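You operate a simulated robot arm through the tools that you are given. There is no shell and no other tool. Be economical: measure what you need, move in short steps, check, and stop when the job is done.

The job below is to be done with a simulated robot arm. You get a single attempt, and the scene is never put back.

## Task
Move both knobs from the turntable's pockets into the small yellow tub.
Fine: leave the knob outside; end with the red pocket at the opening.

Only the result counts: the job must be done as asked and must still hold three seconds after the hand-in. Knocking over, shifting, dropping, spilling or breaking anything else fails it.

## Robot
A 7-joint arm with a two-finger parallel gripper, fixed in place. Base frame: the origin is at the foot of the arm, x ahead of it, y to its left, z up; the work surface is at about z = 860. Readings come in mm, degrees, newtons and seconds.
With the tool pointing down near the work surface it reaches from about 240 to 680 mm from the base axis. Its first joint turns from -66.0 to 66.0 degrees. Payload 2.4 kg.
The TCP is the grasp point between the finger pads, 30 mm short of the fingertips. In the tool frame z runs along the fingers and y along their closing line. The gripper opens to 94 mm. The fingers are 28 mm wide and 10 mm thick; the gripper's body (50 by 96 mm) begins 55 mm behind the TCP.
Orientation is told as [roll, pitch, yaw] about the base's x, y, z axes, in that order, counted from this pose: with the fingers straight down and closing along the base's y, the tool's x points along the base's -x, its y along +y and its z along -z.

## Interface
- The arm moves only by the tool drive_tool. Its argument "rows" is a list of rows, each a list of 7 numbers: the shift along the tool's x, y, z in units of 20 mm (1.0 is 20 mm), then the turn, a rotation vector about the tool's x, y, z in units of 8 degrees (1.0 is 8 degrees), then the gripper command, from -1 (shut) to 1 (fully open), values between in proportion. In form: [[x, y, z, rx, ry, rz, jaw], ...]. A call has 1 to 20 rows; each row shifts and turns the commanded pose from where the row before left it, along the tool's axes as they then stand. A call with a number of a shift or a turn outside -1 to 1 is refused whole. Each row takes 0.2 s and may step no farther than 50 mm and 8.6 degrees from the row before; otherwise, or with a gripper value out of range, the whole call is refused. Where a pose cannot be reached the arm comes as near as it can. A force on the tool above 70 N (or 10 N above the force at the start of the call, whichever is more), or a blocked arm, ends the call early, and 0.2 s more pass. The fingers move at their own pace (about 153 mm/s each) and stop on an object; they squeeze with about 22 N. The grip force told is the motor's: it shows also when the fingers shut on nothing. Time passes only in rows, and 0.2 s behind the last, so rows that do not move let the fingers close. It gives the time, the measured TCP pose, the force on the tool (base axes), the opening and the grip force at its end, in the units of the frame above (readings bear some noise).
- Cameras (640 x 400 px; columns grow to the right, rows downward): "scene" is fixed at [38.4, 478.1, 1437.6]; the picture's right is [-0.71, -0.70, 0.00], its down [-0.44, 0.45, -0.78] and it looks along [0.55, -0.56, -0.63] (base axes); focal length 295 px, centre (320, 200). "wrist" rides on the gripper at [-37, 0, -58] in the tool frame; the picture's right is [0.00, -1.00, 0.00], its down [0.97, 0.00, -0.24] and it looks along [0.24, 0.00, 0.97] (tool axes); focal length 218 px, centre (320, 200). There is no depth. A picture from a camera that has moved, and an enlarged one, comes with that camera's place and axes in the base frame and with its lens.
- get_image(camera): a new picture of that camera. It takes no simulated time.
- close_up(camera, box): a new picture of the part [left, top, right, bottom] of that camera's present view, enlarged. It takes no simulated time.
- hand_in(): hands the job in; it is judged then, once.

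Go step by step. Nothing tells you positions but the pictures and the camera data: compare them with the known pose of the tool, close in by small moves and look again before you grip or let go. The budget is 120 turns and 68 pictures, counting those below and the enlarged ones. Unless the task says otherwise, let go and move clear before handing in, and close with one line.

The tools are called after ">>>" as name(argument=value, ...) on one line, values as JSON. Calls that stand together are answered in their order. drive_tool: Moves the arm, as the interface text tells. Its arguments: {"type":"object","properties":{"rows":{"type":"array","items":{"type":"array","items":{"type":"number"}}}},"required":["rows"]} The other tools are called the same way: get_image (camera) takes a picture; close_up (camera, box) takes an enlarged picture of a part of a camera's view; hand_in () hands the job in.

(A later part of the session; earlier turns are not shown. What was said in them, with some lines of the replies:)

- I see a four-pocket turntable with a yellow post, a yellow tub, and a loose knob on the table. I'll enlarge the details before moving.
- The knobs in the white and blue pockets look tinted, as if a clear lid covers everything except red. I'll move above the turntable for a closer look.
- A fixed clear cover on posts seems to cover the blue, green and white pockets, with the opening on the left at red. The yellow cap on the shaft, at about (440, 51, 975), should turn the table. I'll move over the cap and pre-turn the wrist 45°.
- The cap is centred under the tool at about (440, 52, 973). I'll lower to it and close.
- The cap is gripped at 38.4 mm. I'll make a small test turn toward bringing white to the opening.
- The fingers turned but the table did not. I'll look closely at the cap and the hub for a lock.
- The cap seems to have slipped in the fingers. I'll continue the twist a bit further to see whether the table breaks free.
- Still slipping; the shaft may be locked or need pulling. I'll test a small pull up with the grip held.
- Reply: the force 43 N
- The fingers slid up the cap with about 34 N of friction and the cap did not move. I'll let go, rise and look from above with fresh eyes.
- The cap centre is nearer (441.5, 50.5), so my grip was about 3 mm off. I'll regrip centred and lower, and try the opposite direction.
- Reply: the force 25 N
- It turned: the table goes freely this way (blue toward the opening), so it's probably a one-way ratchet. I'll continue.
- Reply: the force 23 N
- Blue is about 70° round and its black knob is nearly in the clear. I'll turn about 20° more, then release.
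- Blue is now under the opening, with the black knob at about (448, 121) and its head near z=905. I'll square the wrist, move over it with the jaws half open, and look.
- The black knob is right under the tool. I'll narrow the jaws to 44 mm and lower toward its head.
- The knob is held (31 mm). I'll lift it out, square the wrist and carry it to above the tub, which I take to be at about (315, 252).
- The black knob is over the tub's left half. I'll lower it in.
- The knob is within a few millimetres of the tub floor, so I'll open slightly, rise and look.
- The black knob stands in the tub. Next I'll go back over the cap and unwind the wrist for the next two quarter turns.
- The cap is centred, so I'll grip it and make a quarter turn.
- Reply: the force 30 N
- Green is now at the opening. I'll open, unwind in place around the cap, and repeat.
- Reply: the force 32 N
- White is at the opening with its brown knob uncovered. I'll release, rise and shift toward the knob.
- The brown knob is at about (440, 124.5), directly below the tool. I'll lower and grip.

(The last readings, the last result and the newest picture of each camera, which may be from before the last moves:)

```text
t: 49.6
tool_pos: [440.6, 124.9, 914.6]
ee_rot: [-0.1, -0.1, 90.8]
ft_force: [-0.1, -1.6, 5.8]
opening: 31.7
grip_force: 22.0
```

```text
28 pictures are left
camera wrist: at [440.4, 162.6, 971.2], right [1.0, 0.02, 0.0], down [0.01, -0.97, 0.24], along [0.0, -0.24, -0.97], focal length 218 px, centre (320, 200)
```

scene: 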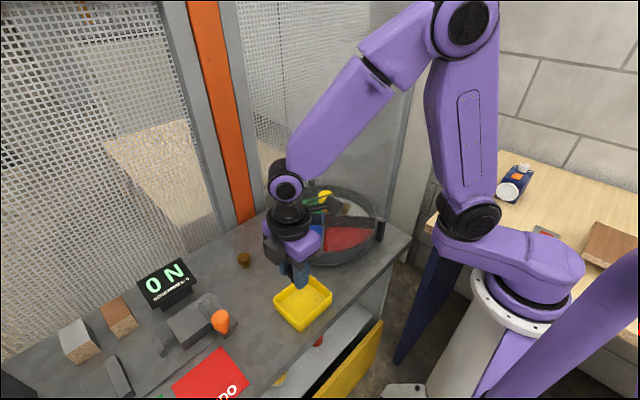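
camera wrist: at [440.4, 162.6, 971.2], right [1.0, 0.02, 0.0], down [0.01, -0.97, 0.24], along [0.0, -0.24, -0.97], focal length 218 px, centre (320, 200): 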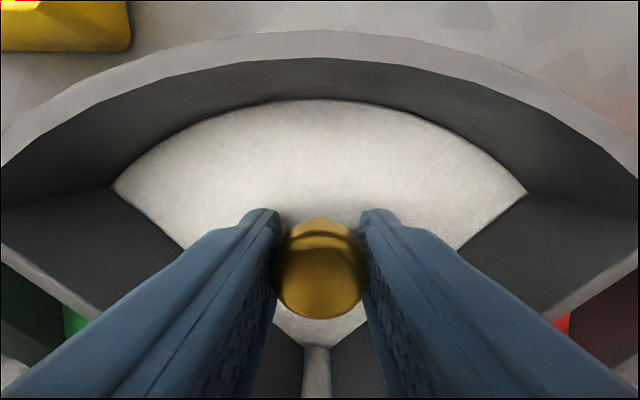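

The brown knob is held. I'll lift and carry it to the tub's free half.

>>> drive_tool(rows=[[0, 0, -0.5, 0, 0, 0, -1], [0, 0, -1, 0, 0, 0, -1], [0, 0, -1, 0, 0, 0, -1], [0, 0, -1, 0, 0, 0, -1], [0, 0, -1, 0, 0, 0, -1], [0, 0, 0, 0, 0, 0.1, -1], [-0.72, 0.9, 0, 0, 0, 0, -1], [-0.72, 0.9, 0, 0, 0, 0, -1], [-0.72, 0.9, 0, 0, 0, 0, -1], [-0.72, 0.9, 0, 0, 0, 0, -1], [-0.72, 0.9, 0, 0, 0, 0, -1], [-0.72, 0.9, 0, 0, 0, 0, -1], [-0.72, 0.9, 0, 0, 0, 0, -1]])

>>> drive_tool(rows=[[0, 0, 1, 0, 0, 0, -1], [0, 0, 1, 0, 0, 0, -1]])

>>> get_image(camera="wrist")

```text
t: 52.4
tool_pos: [313.7, 225.9, 1002.4]
ee_rot: [-0.1, 0.0, 90.1]
ft_force: [-0.8, -0.8, -0.5]
opening: 31.8
grip_force: 22.5
```

```text
t: 53.0
tool_pos: [313.2, 224.2, 962.4]
ee_rot: [0.0, 0.0, 90.1]
ft_force: [-0.8, 0.4, -0.4]
opening: 31.7
grip_force: 22.3
```

```text
27 pictures are left
camera wrist: at [314.2, 263.2, 1019.8], right [1.0, 0.0, 0.0], down [0.0, -0.97, 0.24], along [0.0, -0.24, -0.97], focal length 218 px, centre (320, 200)
```

wrist: 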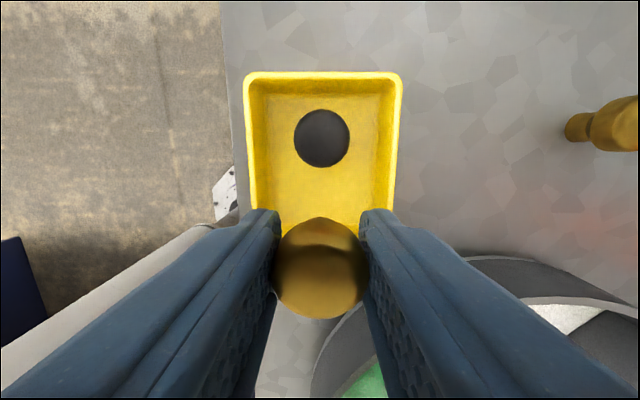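

Black is at y≈267, so there's room. I'll lower the brown knob at y≈225 and release.

>>> drive_tool(rows=[[0, 0, 1, 0, 0, 0, -1], [0, 0, 1, 0, 0, 0, -1], [0, 0, 0.5, 0, 0, 0, -1], [0, 0, 0.3, 0, 0, 0, -1], [0, 0, 0.2, 0, 0, 0, -1], [0, 0, 0, 0, 0, 0, -1]])

>>> get_image(camera="wrist")

```text
t: 54.4
tool_pos: [313.3, 224.4, 902.2]
ee_rot: [0.0, 0.0, 90.1]
ft_force: [-0.4, -0.2, -0.5]
opening: 31.4
grip_force: 22.2
```

```text
26 pictures are left
camera wrist: at [313.9, 262.1, 960.2], right [1.0, 0.0, 0.0], down [0.0, -0.97, 0.24], along [0.0, -0.24, -0.97], focal length 218 px, centre (320, 200)
```

wrist: 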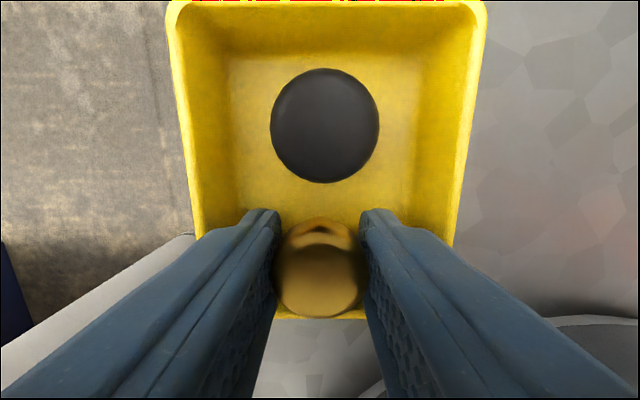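

>>> drive_tool(rows=[[0, 0, 0.1, 0, 0, 0, -1], [0, 0, 0, 0, 0, 0, -0.15], [0, 0, 0, 0, 0, 0, -0.1], [0, 0, 0, 0, 0, 0, -0.1], [0, 0, -0.5, 0, 0, 0, -0.1], [0, 0, -1, 0, 0, 0, -0.1], [0, 0, -1, 0, 0, 0, -0.1], [0, 0, -1, 0, 0, 0, 0.5], [0, 0, -1, 0, 0, 0, 1], [0, 0, -1, 0, 0, 0, 1], [0, 0, -1, 0, 0, 0, 1], [0, 0, -0.5, 0, 0, 0, 1]])

>>> get_image(camera="wrist")

```text
t: 57.0
tool_pos: [313.8, 223.9, 1042.3]
ee_rot: [0.0, 0.0, 90.2]
ft_force: [-0.6, -0.1, -0.5]
opening: 94.0
grip_force: 0.0
```

```text
25 pictures are left
camera wrist: at [314.7, 260.9, 1099.2], right [1.0, 0.0, 0.0], down [0.0, -0.97, 0.24], along [0.0, -0.24, -0.97], focal length 218 px, centre (320, 200)
```

wrist: 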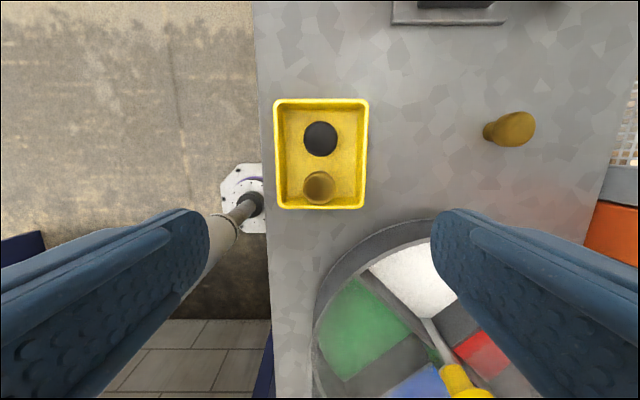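

Both knobs are in the tub. I'll return to the cap for the last quarter turn, bringing red to the opening.

>>> drive_tool(rows=[[0.963, -0.708, 0, 0, 0, 0, 1], [0.963, -0.708, 0, 0, 0, 0, 1], [0.963, -0.708, 0, 0, 0, 0, 1], [0.963, -0.708, 0, 0, 0, 0, 1], [0.963, -0.708, 0, 0, 0, 0, 1], [0.963, -0.708, 0, 0, 0, 0, 1], [0.963, -0.708, 0, 0, 0, 0, 1], [0.963, -0.708, 0, 0, 0, 0, 1], [0.963, -0.708, 0, 0, 0, 0, 1]])

>>> drive_tool(rows=[[0, 0, 0, 0, 0, 0.9375, 1], [0, 0, 0, 0, 0, 0.9375, 1], [0, 0, 0, 0, 0, 0.9375, 1], [0, 0, 0, 0, 0, 0.9375, 1], [0, 0, 0, 0, 0, 0.9375, 1], [0, 0, 0, 0, 0, 0.9375, 1], [0, 0, 0, 0, 0, 0.9375, 1], [0, 0, 0, 0, 0, 0.9375, 1], [0, 0, 0, 0, 0, 0.9375, 1], [0, 0, 0, 0, 0, 0.9375, 1], [0, 0, 0, 0, 0, 0.9375, 1], [0, 0, 0, 0, 0, 0.9375, 1]])

>>> get_image(camera="wrist")

```text
t: 59.0
tool_pos: [441.1, 51.7, 1041.1]
ee_rot: [-0.1, 0.0, 90.1]
ft_force: [0.6, 0.7, -0.7]
opening: 94.1
grip_force: 0.0
```

```text
t: 61.6
tool_pos: [441.4, 51.2, 1041.9]
ee_rot: [0.0, 0.0, 0.0]
ft_force: [1.1, -0.1, 0.2]
opening: 94.0
grip_force: 0.1
```

```text
24 pictures are left
camera wrist: at [479.5, 51.4, 1098.5], right [0.0, -1.0, 0.0], down [-0.97, 0.0, 0.24], along [-0.24, 0.0, -0.97], focal length 218 px, centre (320, 200)
```

wrist: 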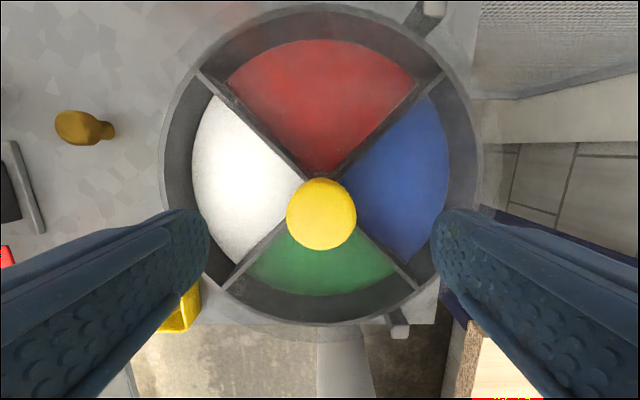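

>>> drive_tool(rows=[[0, 0, 1, 0, 0, 0, 1], [0, 0, 1, 0, 0, 0, 1], [0, 0, 1, 0, 0, 0, 1], [0, 0, 0.5, 0, 0, 0, 1], [0, 0, 0, 0, 0, 0, -1], [0, 0, 0, 0, 0, 0, -1], [0, 0, 0, 0, 0, 0, -1], [0, 0, 0, 0, 0, -0.9375, -1], [0, 0, 0, 0, 0, -0.9375, -1], [0, 0, 0, 0, 0, -0.9375, -1], [0, 0, 0, 0, 0, -0.9375, -1], [0, 0, 0, 0, 0, -0.9375, -1], [0, 0, 0, 0, 0, -0.9375, -1], [0, 0, 0, 0, 0, -0.9375, -1], [0, 0, 0, 0, 0, -0.9375, -1], [0, 0, 0, 0, 0, -0.9375, -1], [0, 0, 0, 0, 0, -0.9375, -1], [0, 0, 0, 0, 0, -0.9375, -1], [0, 0, 0, 0, 0, -0.9375, -1]])

>>> close_up(camera="scene", box=[260, 150, 400, 280])

```text
t: 65.6
tool_pos: [440.3, 50.9, 971.0]
ee_rot: [0.2, 0.1, 90.2]
ft_force: [-22.0, 7.9, 3.6]
opening: 39.4
grip_force: 45.2
```

```text
3.08 times, centred on (330, 215) of scene
camera zoom: at [37.8, 478.4, 1437.6], right [-0.71, -0.7, 0.0], down [-0.44, 0.45, -0.78], along [0.55, -0.56, -0.62], focal length 908 px, centre (289, 154)
```

zoom: 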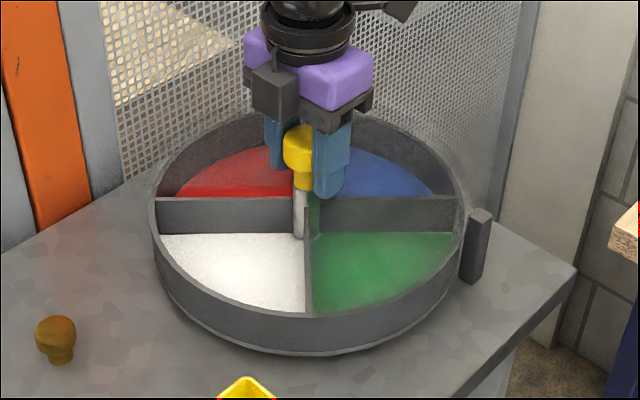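

The fingers slipped this time, and the table is sitting in its detent. I'll unwind, recentre and break it loose slowly, as in the first success.

>>> drive_tool(rows=[[0, 0, 0, 0, 0, 0, 1], [0, 0, 0, 0, 0, 0, 1], [0, 0, 0, 0, 0, 0.9375, 1], [0, 0, 0, 0, 0, 0.9375, 1], [0, 0, 0, 0, 0, 0.9375, 1], [0, 0, 0, 0, 0, 0.9375, 1], [0, 0, 0, 0, 0, 0.9375, 1], [0, 0, 0, 0, 0, 0.9375, 1], [0, 0, 0, 0, 0, 0.9375, 1], [0, 0, 0, 0, 0, 0.9375, 1], [0, 0, 0, 0, 0, 0.9375, 1], [0, 0, 0, 0, 0, 0.9375, 1], [0, 0, 0, 0, 0, 0.9375, 1], [0, 0, 0, 0, 0, 0.9375, 1], [0, 0, 0, 0, 0, 0, 1]])

```text
t: 68.8
tool_pos: [441.9, 49.4, 971.8]
ee_rot: [0.0, 0.0, -0.1]
ft_force: [0.5, 0.8, 0.2]
opening: 94.2
grip_force: 0.0
```

>>> drive_tool(rows=[[0.065, 0.045, 0.1, 0, 0, 0, 1], [0, 0, 0, 0, 0, 0, -1], [0, 0, 0, 0, 0, 0, -1], [0, 0, 0, 0, 0, 0, -1], [0, 0, 0, 0, 0, 0, -1], [0, 0, 0, 0, 0, -0.4, -1], [0, 0, 0, 0, 0, -0.4, -1], [0, 0, 0, 0, 0, -0.4, -1], [0, 0, 0, 0, 0, -0.4, -1], [0, 0, 0, 0, 0, -0.4, -1], [0, 0, 0, 0, 0, -0.4, -1]])

>>> close_up(camera="scene", box=[260, 150, 400, 280])

```text
t: 71.2
tool_pos: [441.4, 50.9, 969.1]
ee_rot: [0.0, 0.1, 19.2]
ft_force: [-2.1, -11.2, -2.6]
opening: 39.4
grip_force: 45.3
```

```text
3.08 times, centred on (330, 215) of scene
camera zoom: at [38.4, 477.8, 1437.7], right [-0.71, -0.7, 0.0], down [-0.44, 0.45, -0.78], along [0.55, -0.56, -0.63], focal length 908 px, centre (289, 154)
```

zoom: 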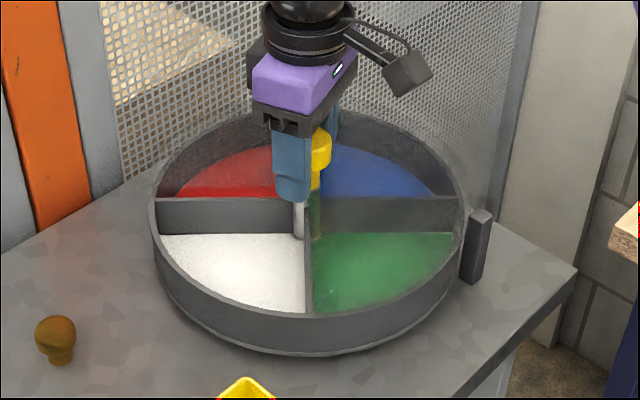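

It will not go further, which fits hard stops at 0° and 270° rather than a ratchet. I'll test turning back the other way.

>>> drive_tool(rows=[[0, 0, 0, 0, 0, 0.5, -1], [0, 0, 0, 0, 0, 0.5, -1], [0, 0, 0, 0, 0, 0.5, -1], [0, 0, 0, 0, 0, 0.5, -1], [0, 0, 0, 0, 0, 0.5, -1], [0, 0, 0, 0, 0, 0.5, -1]])

>>> close_up(camera="scene", box=[260, 150, 400, 280])

```text
t: 72.6
tool_pos: [442.6, 49.6, 969.6]
ee_rot: [0.0, 0.0, -4.9]
ft_force: [5.8, -23.1, -23.0]
opening: 39.2
grip_force: 45.1
```

```text
3.08 times, centred on (330, 215) of scene
camera zoom: at [38.9, 477.5, 1437.8], right [-0.71, -0.7, 0.0], down [-0.44, 0.45, -0.78], along [0.55, -0.56, -0.63], focal length 908 px, centre (289, 154)
```

zoom: 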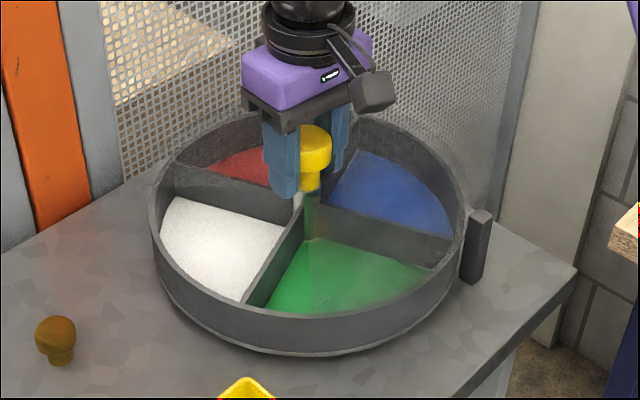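

It turns back freely, so hard stops are confirmed. I need to wind back about 250° more, in strokes.

>>> drive_tool(rows=[[0, 0, 0, 0, 0, 0.9, -1], [0, 0, 0, 0, 0, 0.9, -1], [0, 0, 0, 0, 0, 0.9, -1], [0, 0, 0, 0, 0, 0.9, -1], [0, 0, 0, 0, 0, 0.9, -1], [0, 0, 0, 0, 0, 0.9, -1], [0, 0, 0, 0, 0, 0.9, -1], [0, 0, 0, 0, 0, 0.9, -1], [0, 0, 0, 0, 0, 0, 1], [0, 0, 0, 0, 0, 0, 1], [0, 0, 0, 0, 0, 0, 1]])

>>> close_up(camera="scene", box=[260, 150, 400, 280])

```text
t: 75.0
tool_pos: [439.7, 51.8, 969.0]
ee_rot: [0.0, 0.0, -62.2]
ft_force: [1.0, 0.0, 0.6]
opening: 94.0
grip_force: 0.1
```

```text
3.08 times, centred on (330, 215) of scene
camera zoom: at [38.4, 478.1, 1437.6], right [-0.71, -0.7, 0.0], down [-0.44, 0.45, -0.78], along [0.55, -0.56, -0.63], focal length 908 px, centre (289, 154)
```

zoom: 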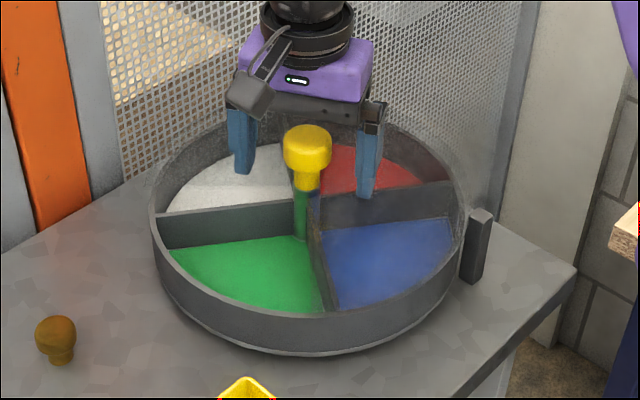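

About 190° remain. I'll rewind the open jaws to +88° for a long stroke.

>>> drive_tool(rows=[[0, 0, 0, 0, 0, -0.9375, 1], [0, 0, 0, 0, 0, -0.9375, 1], [0, 0, 0, 0, 0, -0.9375, 1], [0, 0, 0, 0, 0, -0.9375, 1], [0, 0, 0, 0, 0, -0.9375, 1], [0, 0, 0, 0, 0, -0.9375, 1], [0, 0, 0, 0, 0, -0.9375, 1], [0, 0, 0, 0, 0, -0.9375, 1], [0, 0, 0, 0, 0, -0.9375, 1], [0, 0, 0, 0, 0, -0.9375, 1], [0, 0, 0, 0, 0, -0.9375, 1], [0, 0, 0, 0, 0, -0.9375, 1], [0, 0, 0, 0, 0, -0.9375, 1], [0, 0, 0, 0, 0, -0.9375, 1], [0, 0, 0, 0, 0, -0.9375, 1], [0, 0, 0, 0, 0, -0.9375, 1], [0, 0, 0, 0, 0, -0.9375, 1], [0, 0, 0, 0, 0, -0.9375, 1], [0, 0, 0, 0, 0, -0.9375, 1], [0, 0, 0, 0, 0, -0.9375, 1]])

```text
t: 79.2
tool_pos: [440.0, 51.0, 969.1]
ee_rot: [0.1, 0.0, 87.8]
ft_force: [-1.1, -0.8, -0.7]
opening: 93.9
grip_force: 0.1
```

>>> drive_tool(rows=[[0, 0, 0, 0, 0, 0, -1], [0, 0, 0, 0, 0, 0, -1], [0, 0, 0, 0, 0, 0, -1], [0, 0, 0, 0, 0, 0.9, -1], [0, 0, 0, 0, 0, 0.9, -1], [0, 0, 0, 0, 0, 0.9, -1], [0, 0, 0, 0, 0, 0.9, -1], [0, 0, 0, 0, 0, 0.9, -1], [0, 0, 0, 0, 0, 0.9, -1], [0, 0, 0, 0, 0, 0.9, -1], [0, 0, 0, 0, 0, 0.9, -1], [0, 0, 0, 0, 0, 0.9, -1], [0, 0, 0, 0, 0, 0.9, -1], [0, 0, 0, 0, 0, 0.9, -1], [0, 0, 0, 0, 0, 0.9, -1], [0, 0, 0, 0, 0, 0.9, -1], [0, 0, 0, 0, 0, 0.9, -1], [0, 0, 0, 0, 0, 0.9, -1], [0, 0, 0, 0, 0, 0.9, -1]])

>>> close_up(camera="scene", box=[260, 150, 400, 280])

```text
t: 83.2
tool_pos: [441.3, 51.3, 969.4]
ee_rot: [0.0, 0.0, -27.8]
ft_force: [9.0, -24.8, -3.8]
opening: 38.5
grip_force: 45.1
```

```text
3.08 times, centred on (330, 215) of scene
camera zoom: at [38.8, 477.4, 1437.9], right [-0.71, -0.7, 0.0], down [-0.44, 0.45, -0.78], along [0.55, -0.56, -0.63], focal length 908 px, centre (289, 154)
```

zoom: 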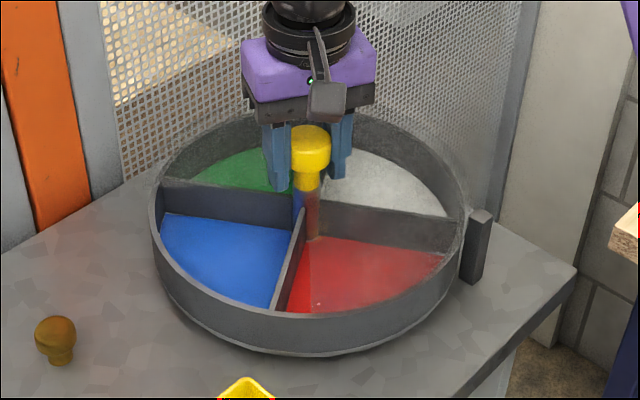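

>>> drive_tool(rows=[[0, 0, 0, 0, 0, 0.9, -1], [0, 0, 0, 0, 0, 0.9, -1], [0, 0, 0, 0, 0, 0.9, -1], [0, 0, 0, 0, 0, 0.9, -1], [0, 0, 0, 0, 0, 0.9, -1], [0, 0, 0, 0, 0, 0, 1], [0, 0, 0, 0, 0, 0, 1], [0, 0, 0, 0, 0, -0.9375, 1], [0, 0, 0, 0, 0, -0.9375, 1], [0, 0, 0, 0, 0, -0.9375, 1], [0, 0, 0, 0, 0, -0.9375, 1], [0, 0, 0, 0, 0, -0.9375, 1], [0, 0, 0, 0, 0, -0.9375, 1], [0, 0, 0, 0, 0, -0.9375, 1], [0, 0, 0, 0, 0, -0.9375, 1], [0, 0, 0, 0, 0, -0.9375, 1], [0, 0, 0, 0, 0, -0.9375, 1], [0, 0, 0, 0, 0, -0.9375, 1], [0, 0, 0, 0, 0, -0.9375, 1]])

>>> get_image(camera="wrist")

```text
t: 87.2
tool_pos: [440.9, 50.6, 969.5]
ee_rot: [0.0, 0.0, 26.6]
ft_force: [0.6, 0.1, -0.5]
opening: 94.0
grip_force: 0.0
```

```text
18 pictures are left
camera wrist: at [475.1, 68.5, 1026.7], right [0.45, -0.89, 0.0], down [-0.87, -0.43, 0.24], along [-0.21, -0.11, -0.97], focal length 218 px, centre (320, 200)
```

wrist: 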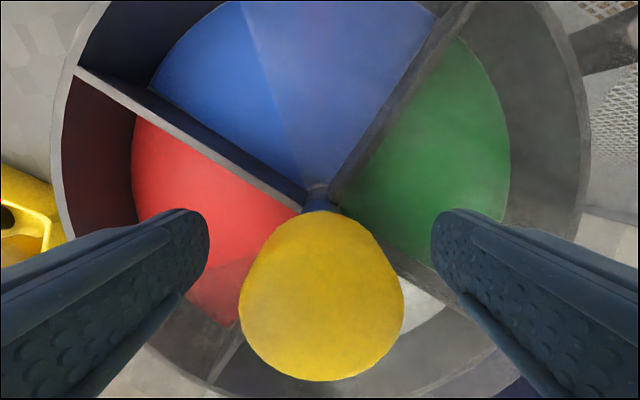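

About 45° is left. I'll grip and turn gently until the stop.

>>> drive_tool(rows=[[0, 0, 0, 0, 0, 0, -1], [0, 0, 0, 0, 0, 0, -1], [0, 0, 0, 0, 0, 0, -1], [0, 0, 0, 0, 0, 0.8, -1], [0, 0, 0, 0, 0, 0.8, -1], [0, 0, 0, 0, 0, 0.8, -1], [0, 0, 0, 0, 0, 0.8, -1], [0, 0, 0, 0, 0, 0.8, -1], [0, 0, 0, 0, 0, 0.6, -1], [0, 0, 0, 0, 0, 0.6, -1], [0, 0, 0, 0, 0, 0.4, -1], [0, 0, 0, 0, 0, 0, -1]])

>>> close_up(camera="scene", box=[260, 150, 400, 280])

```text
t: 89.8
tool_pos: [442.0, 49.3, 969.2]
ee_rot: [0.0, -0.2, -18.4]
ft_force: [1.0, -25.3, 6.6]
opening: 39.1
grip_force: 45.4
```

```text
3.08 times, centred on (330, 215) of scene
camera zoom: at [38.4, 477.4, 1437.9], right [-0.71, -0.7, 0.0], down [-0.44, 0.45, -0.78], along [0.55, -0.56, -0.63], focal length 908 px, centre (289, 154)
```

zoom: 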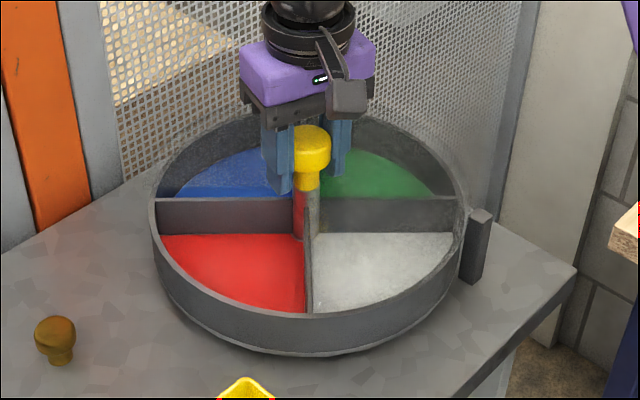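

Red is back at the opening, identical to the start. I'll release, rise clear and do a final check.

>>> drive_tool(rows=[[0, 0, 0, 0, 0, 0, 1], [0, 0, 0, 0, 0, 0, 1], [0, 0, 0, 0, 0, 0, 1], [0, 0, -1, 0, 0, 0, 1], [0, 0, -1, 0, 0, 0, 1], [0, 0, -1, 0, 0, 0, 1], [0, 0, -1, 0, 0, 0, 1], [0, 0, -1, 0, 0, 0, 1], [0, 0, -1, 0, 0, 0, 1], [0, 0, -1, 0, 0, 0, 1]])

>>> get_image(camera="scene")

>>> get_image(camera="wrist")

```text
t: 92.0
tool_pos: [441.0, 53.3, 1109.4]
ee_rot: [0.0, 0.0, -18.3]
ft_force: [-0.2, 0.2, 0.2]
opening: 93.8
grip_force: 0.1
```

```text
16 pictures are left
```

scene: 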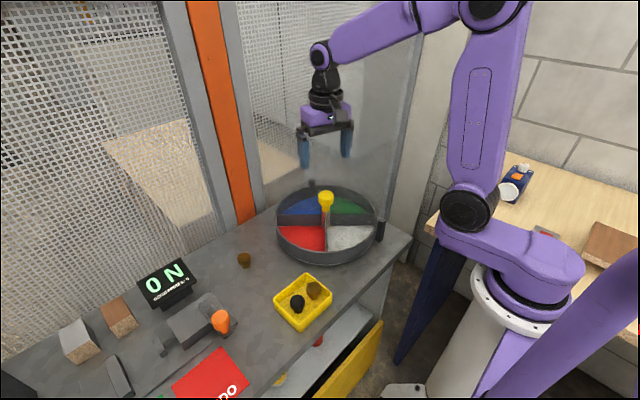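

```text
15 pictures are left
camera wrist: at [476.6, 42.3, 1167.1], right [-0.31, -0.95, 0.0], down [-0.92, 0.31, 0.24], along [-0.23, 0.08, -0.97], focal length 218 px, centre (320, 200)
```

wrist: 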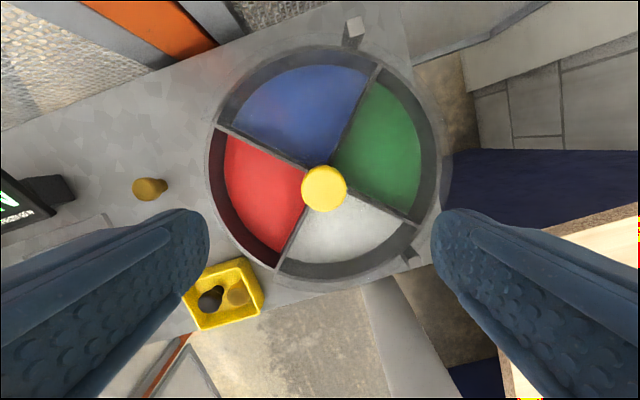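

Both knobs are in the tub, red is at the opening, the loose knob is untouched and the arm is clear, so I'm handing in.

>>> hand_in()

```text
The job is handed in.
```

I moved both knobs from the turntable into the small yellow tub, left the loose knob where it was, and ended with the red pocket at the opening.
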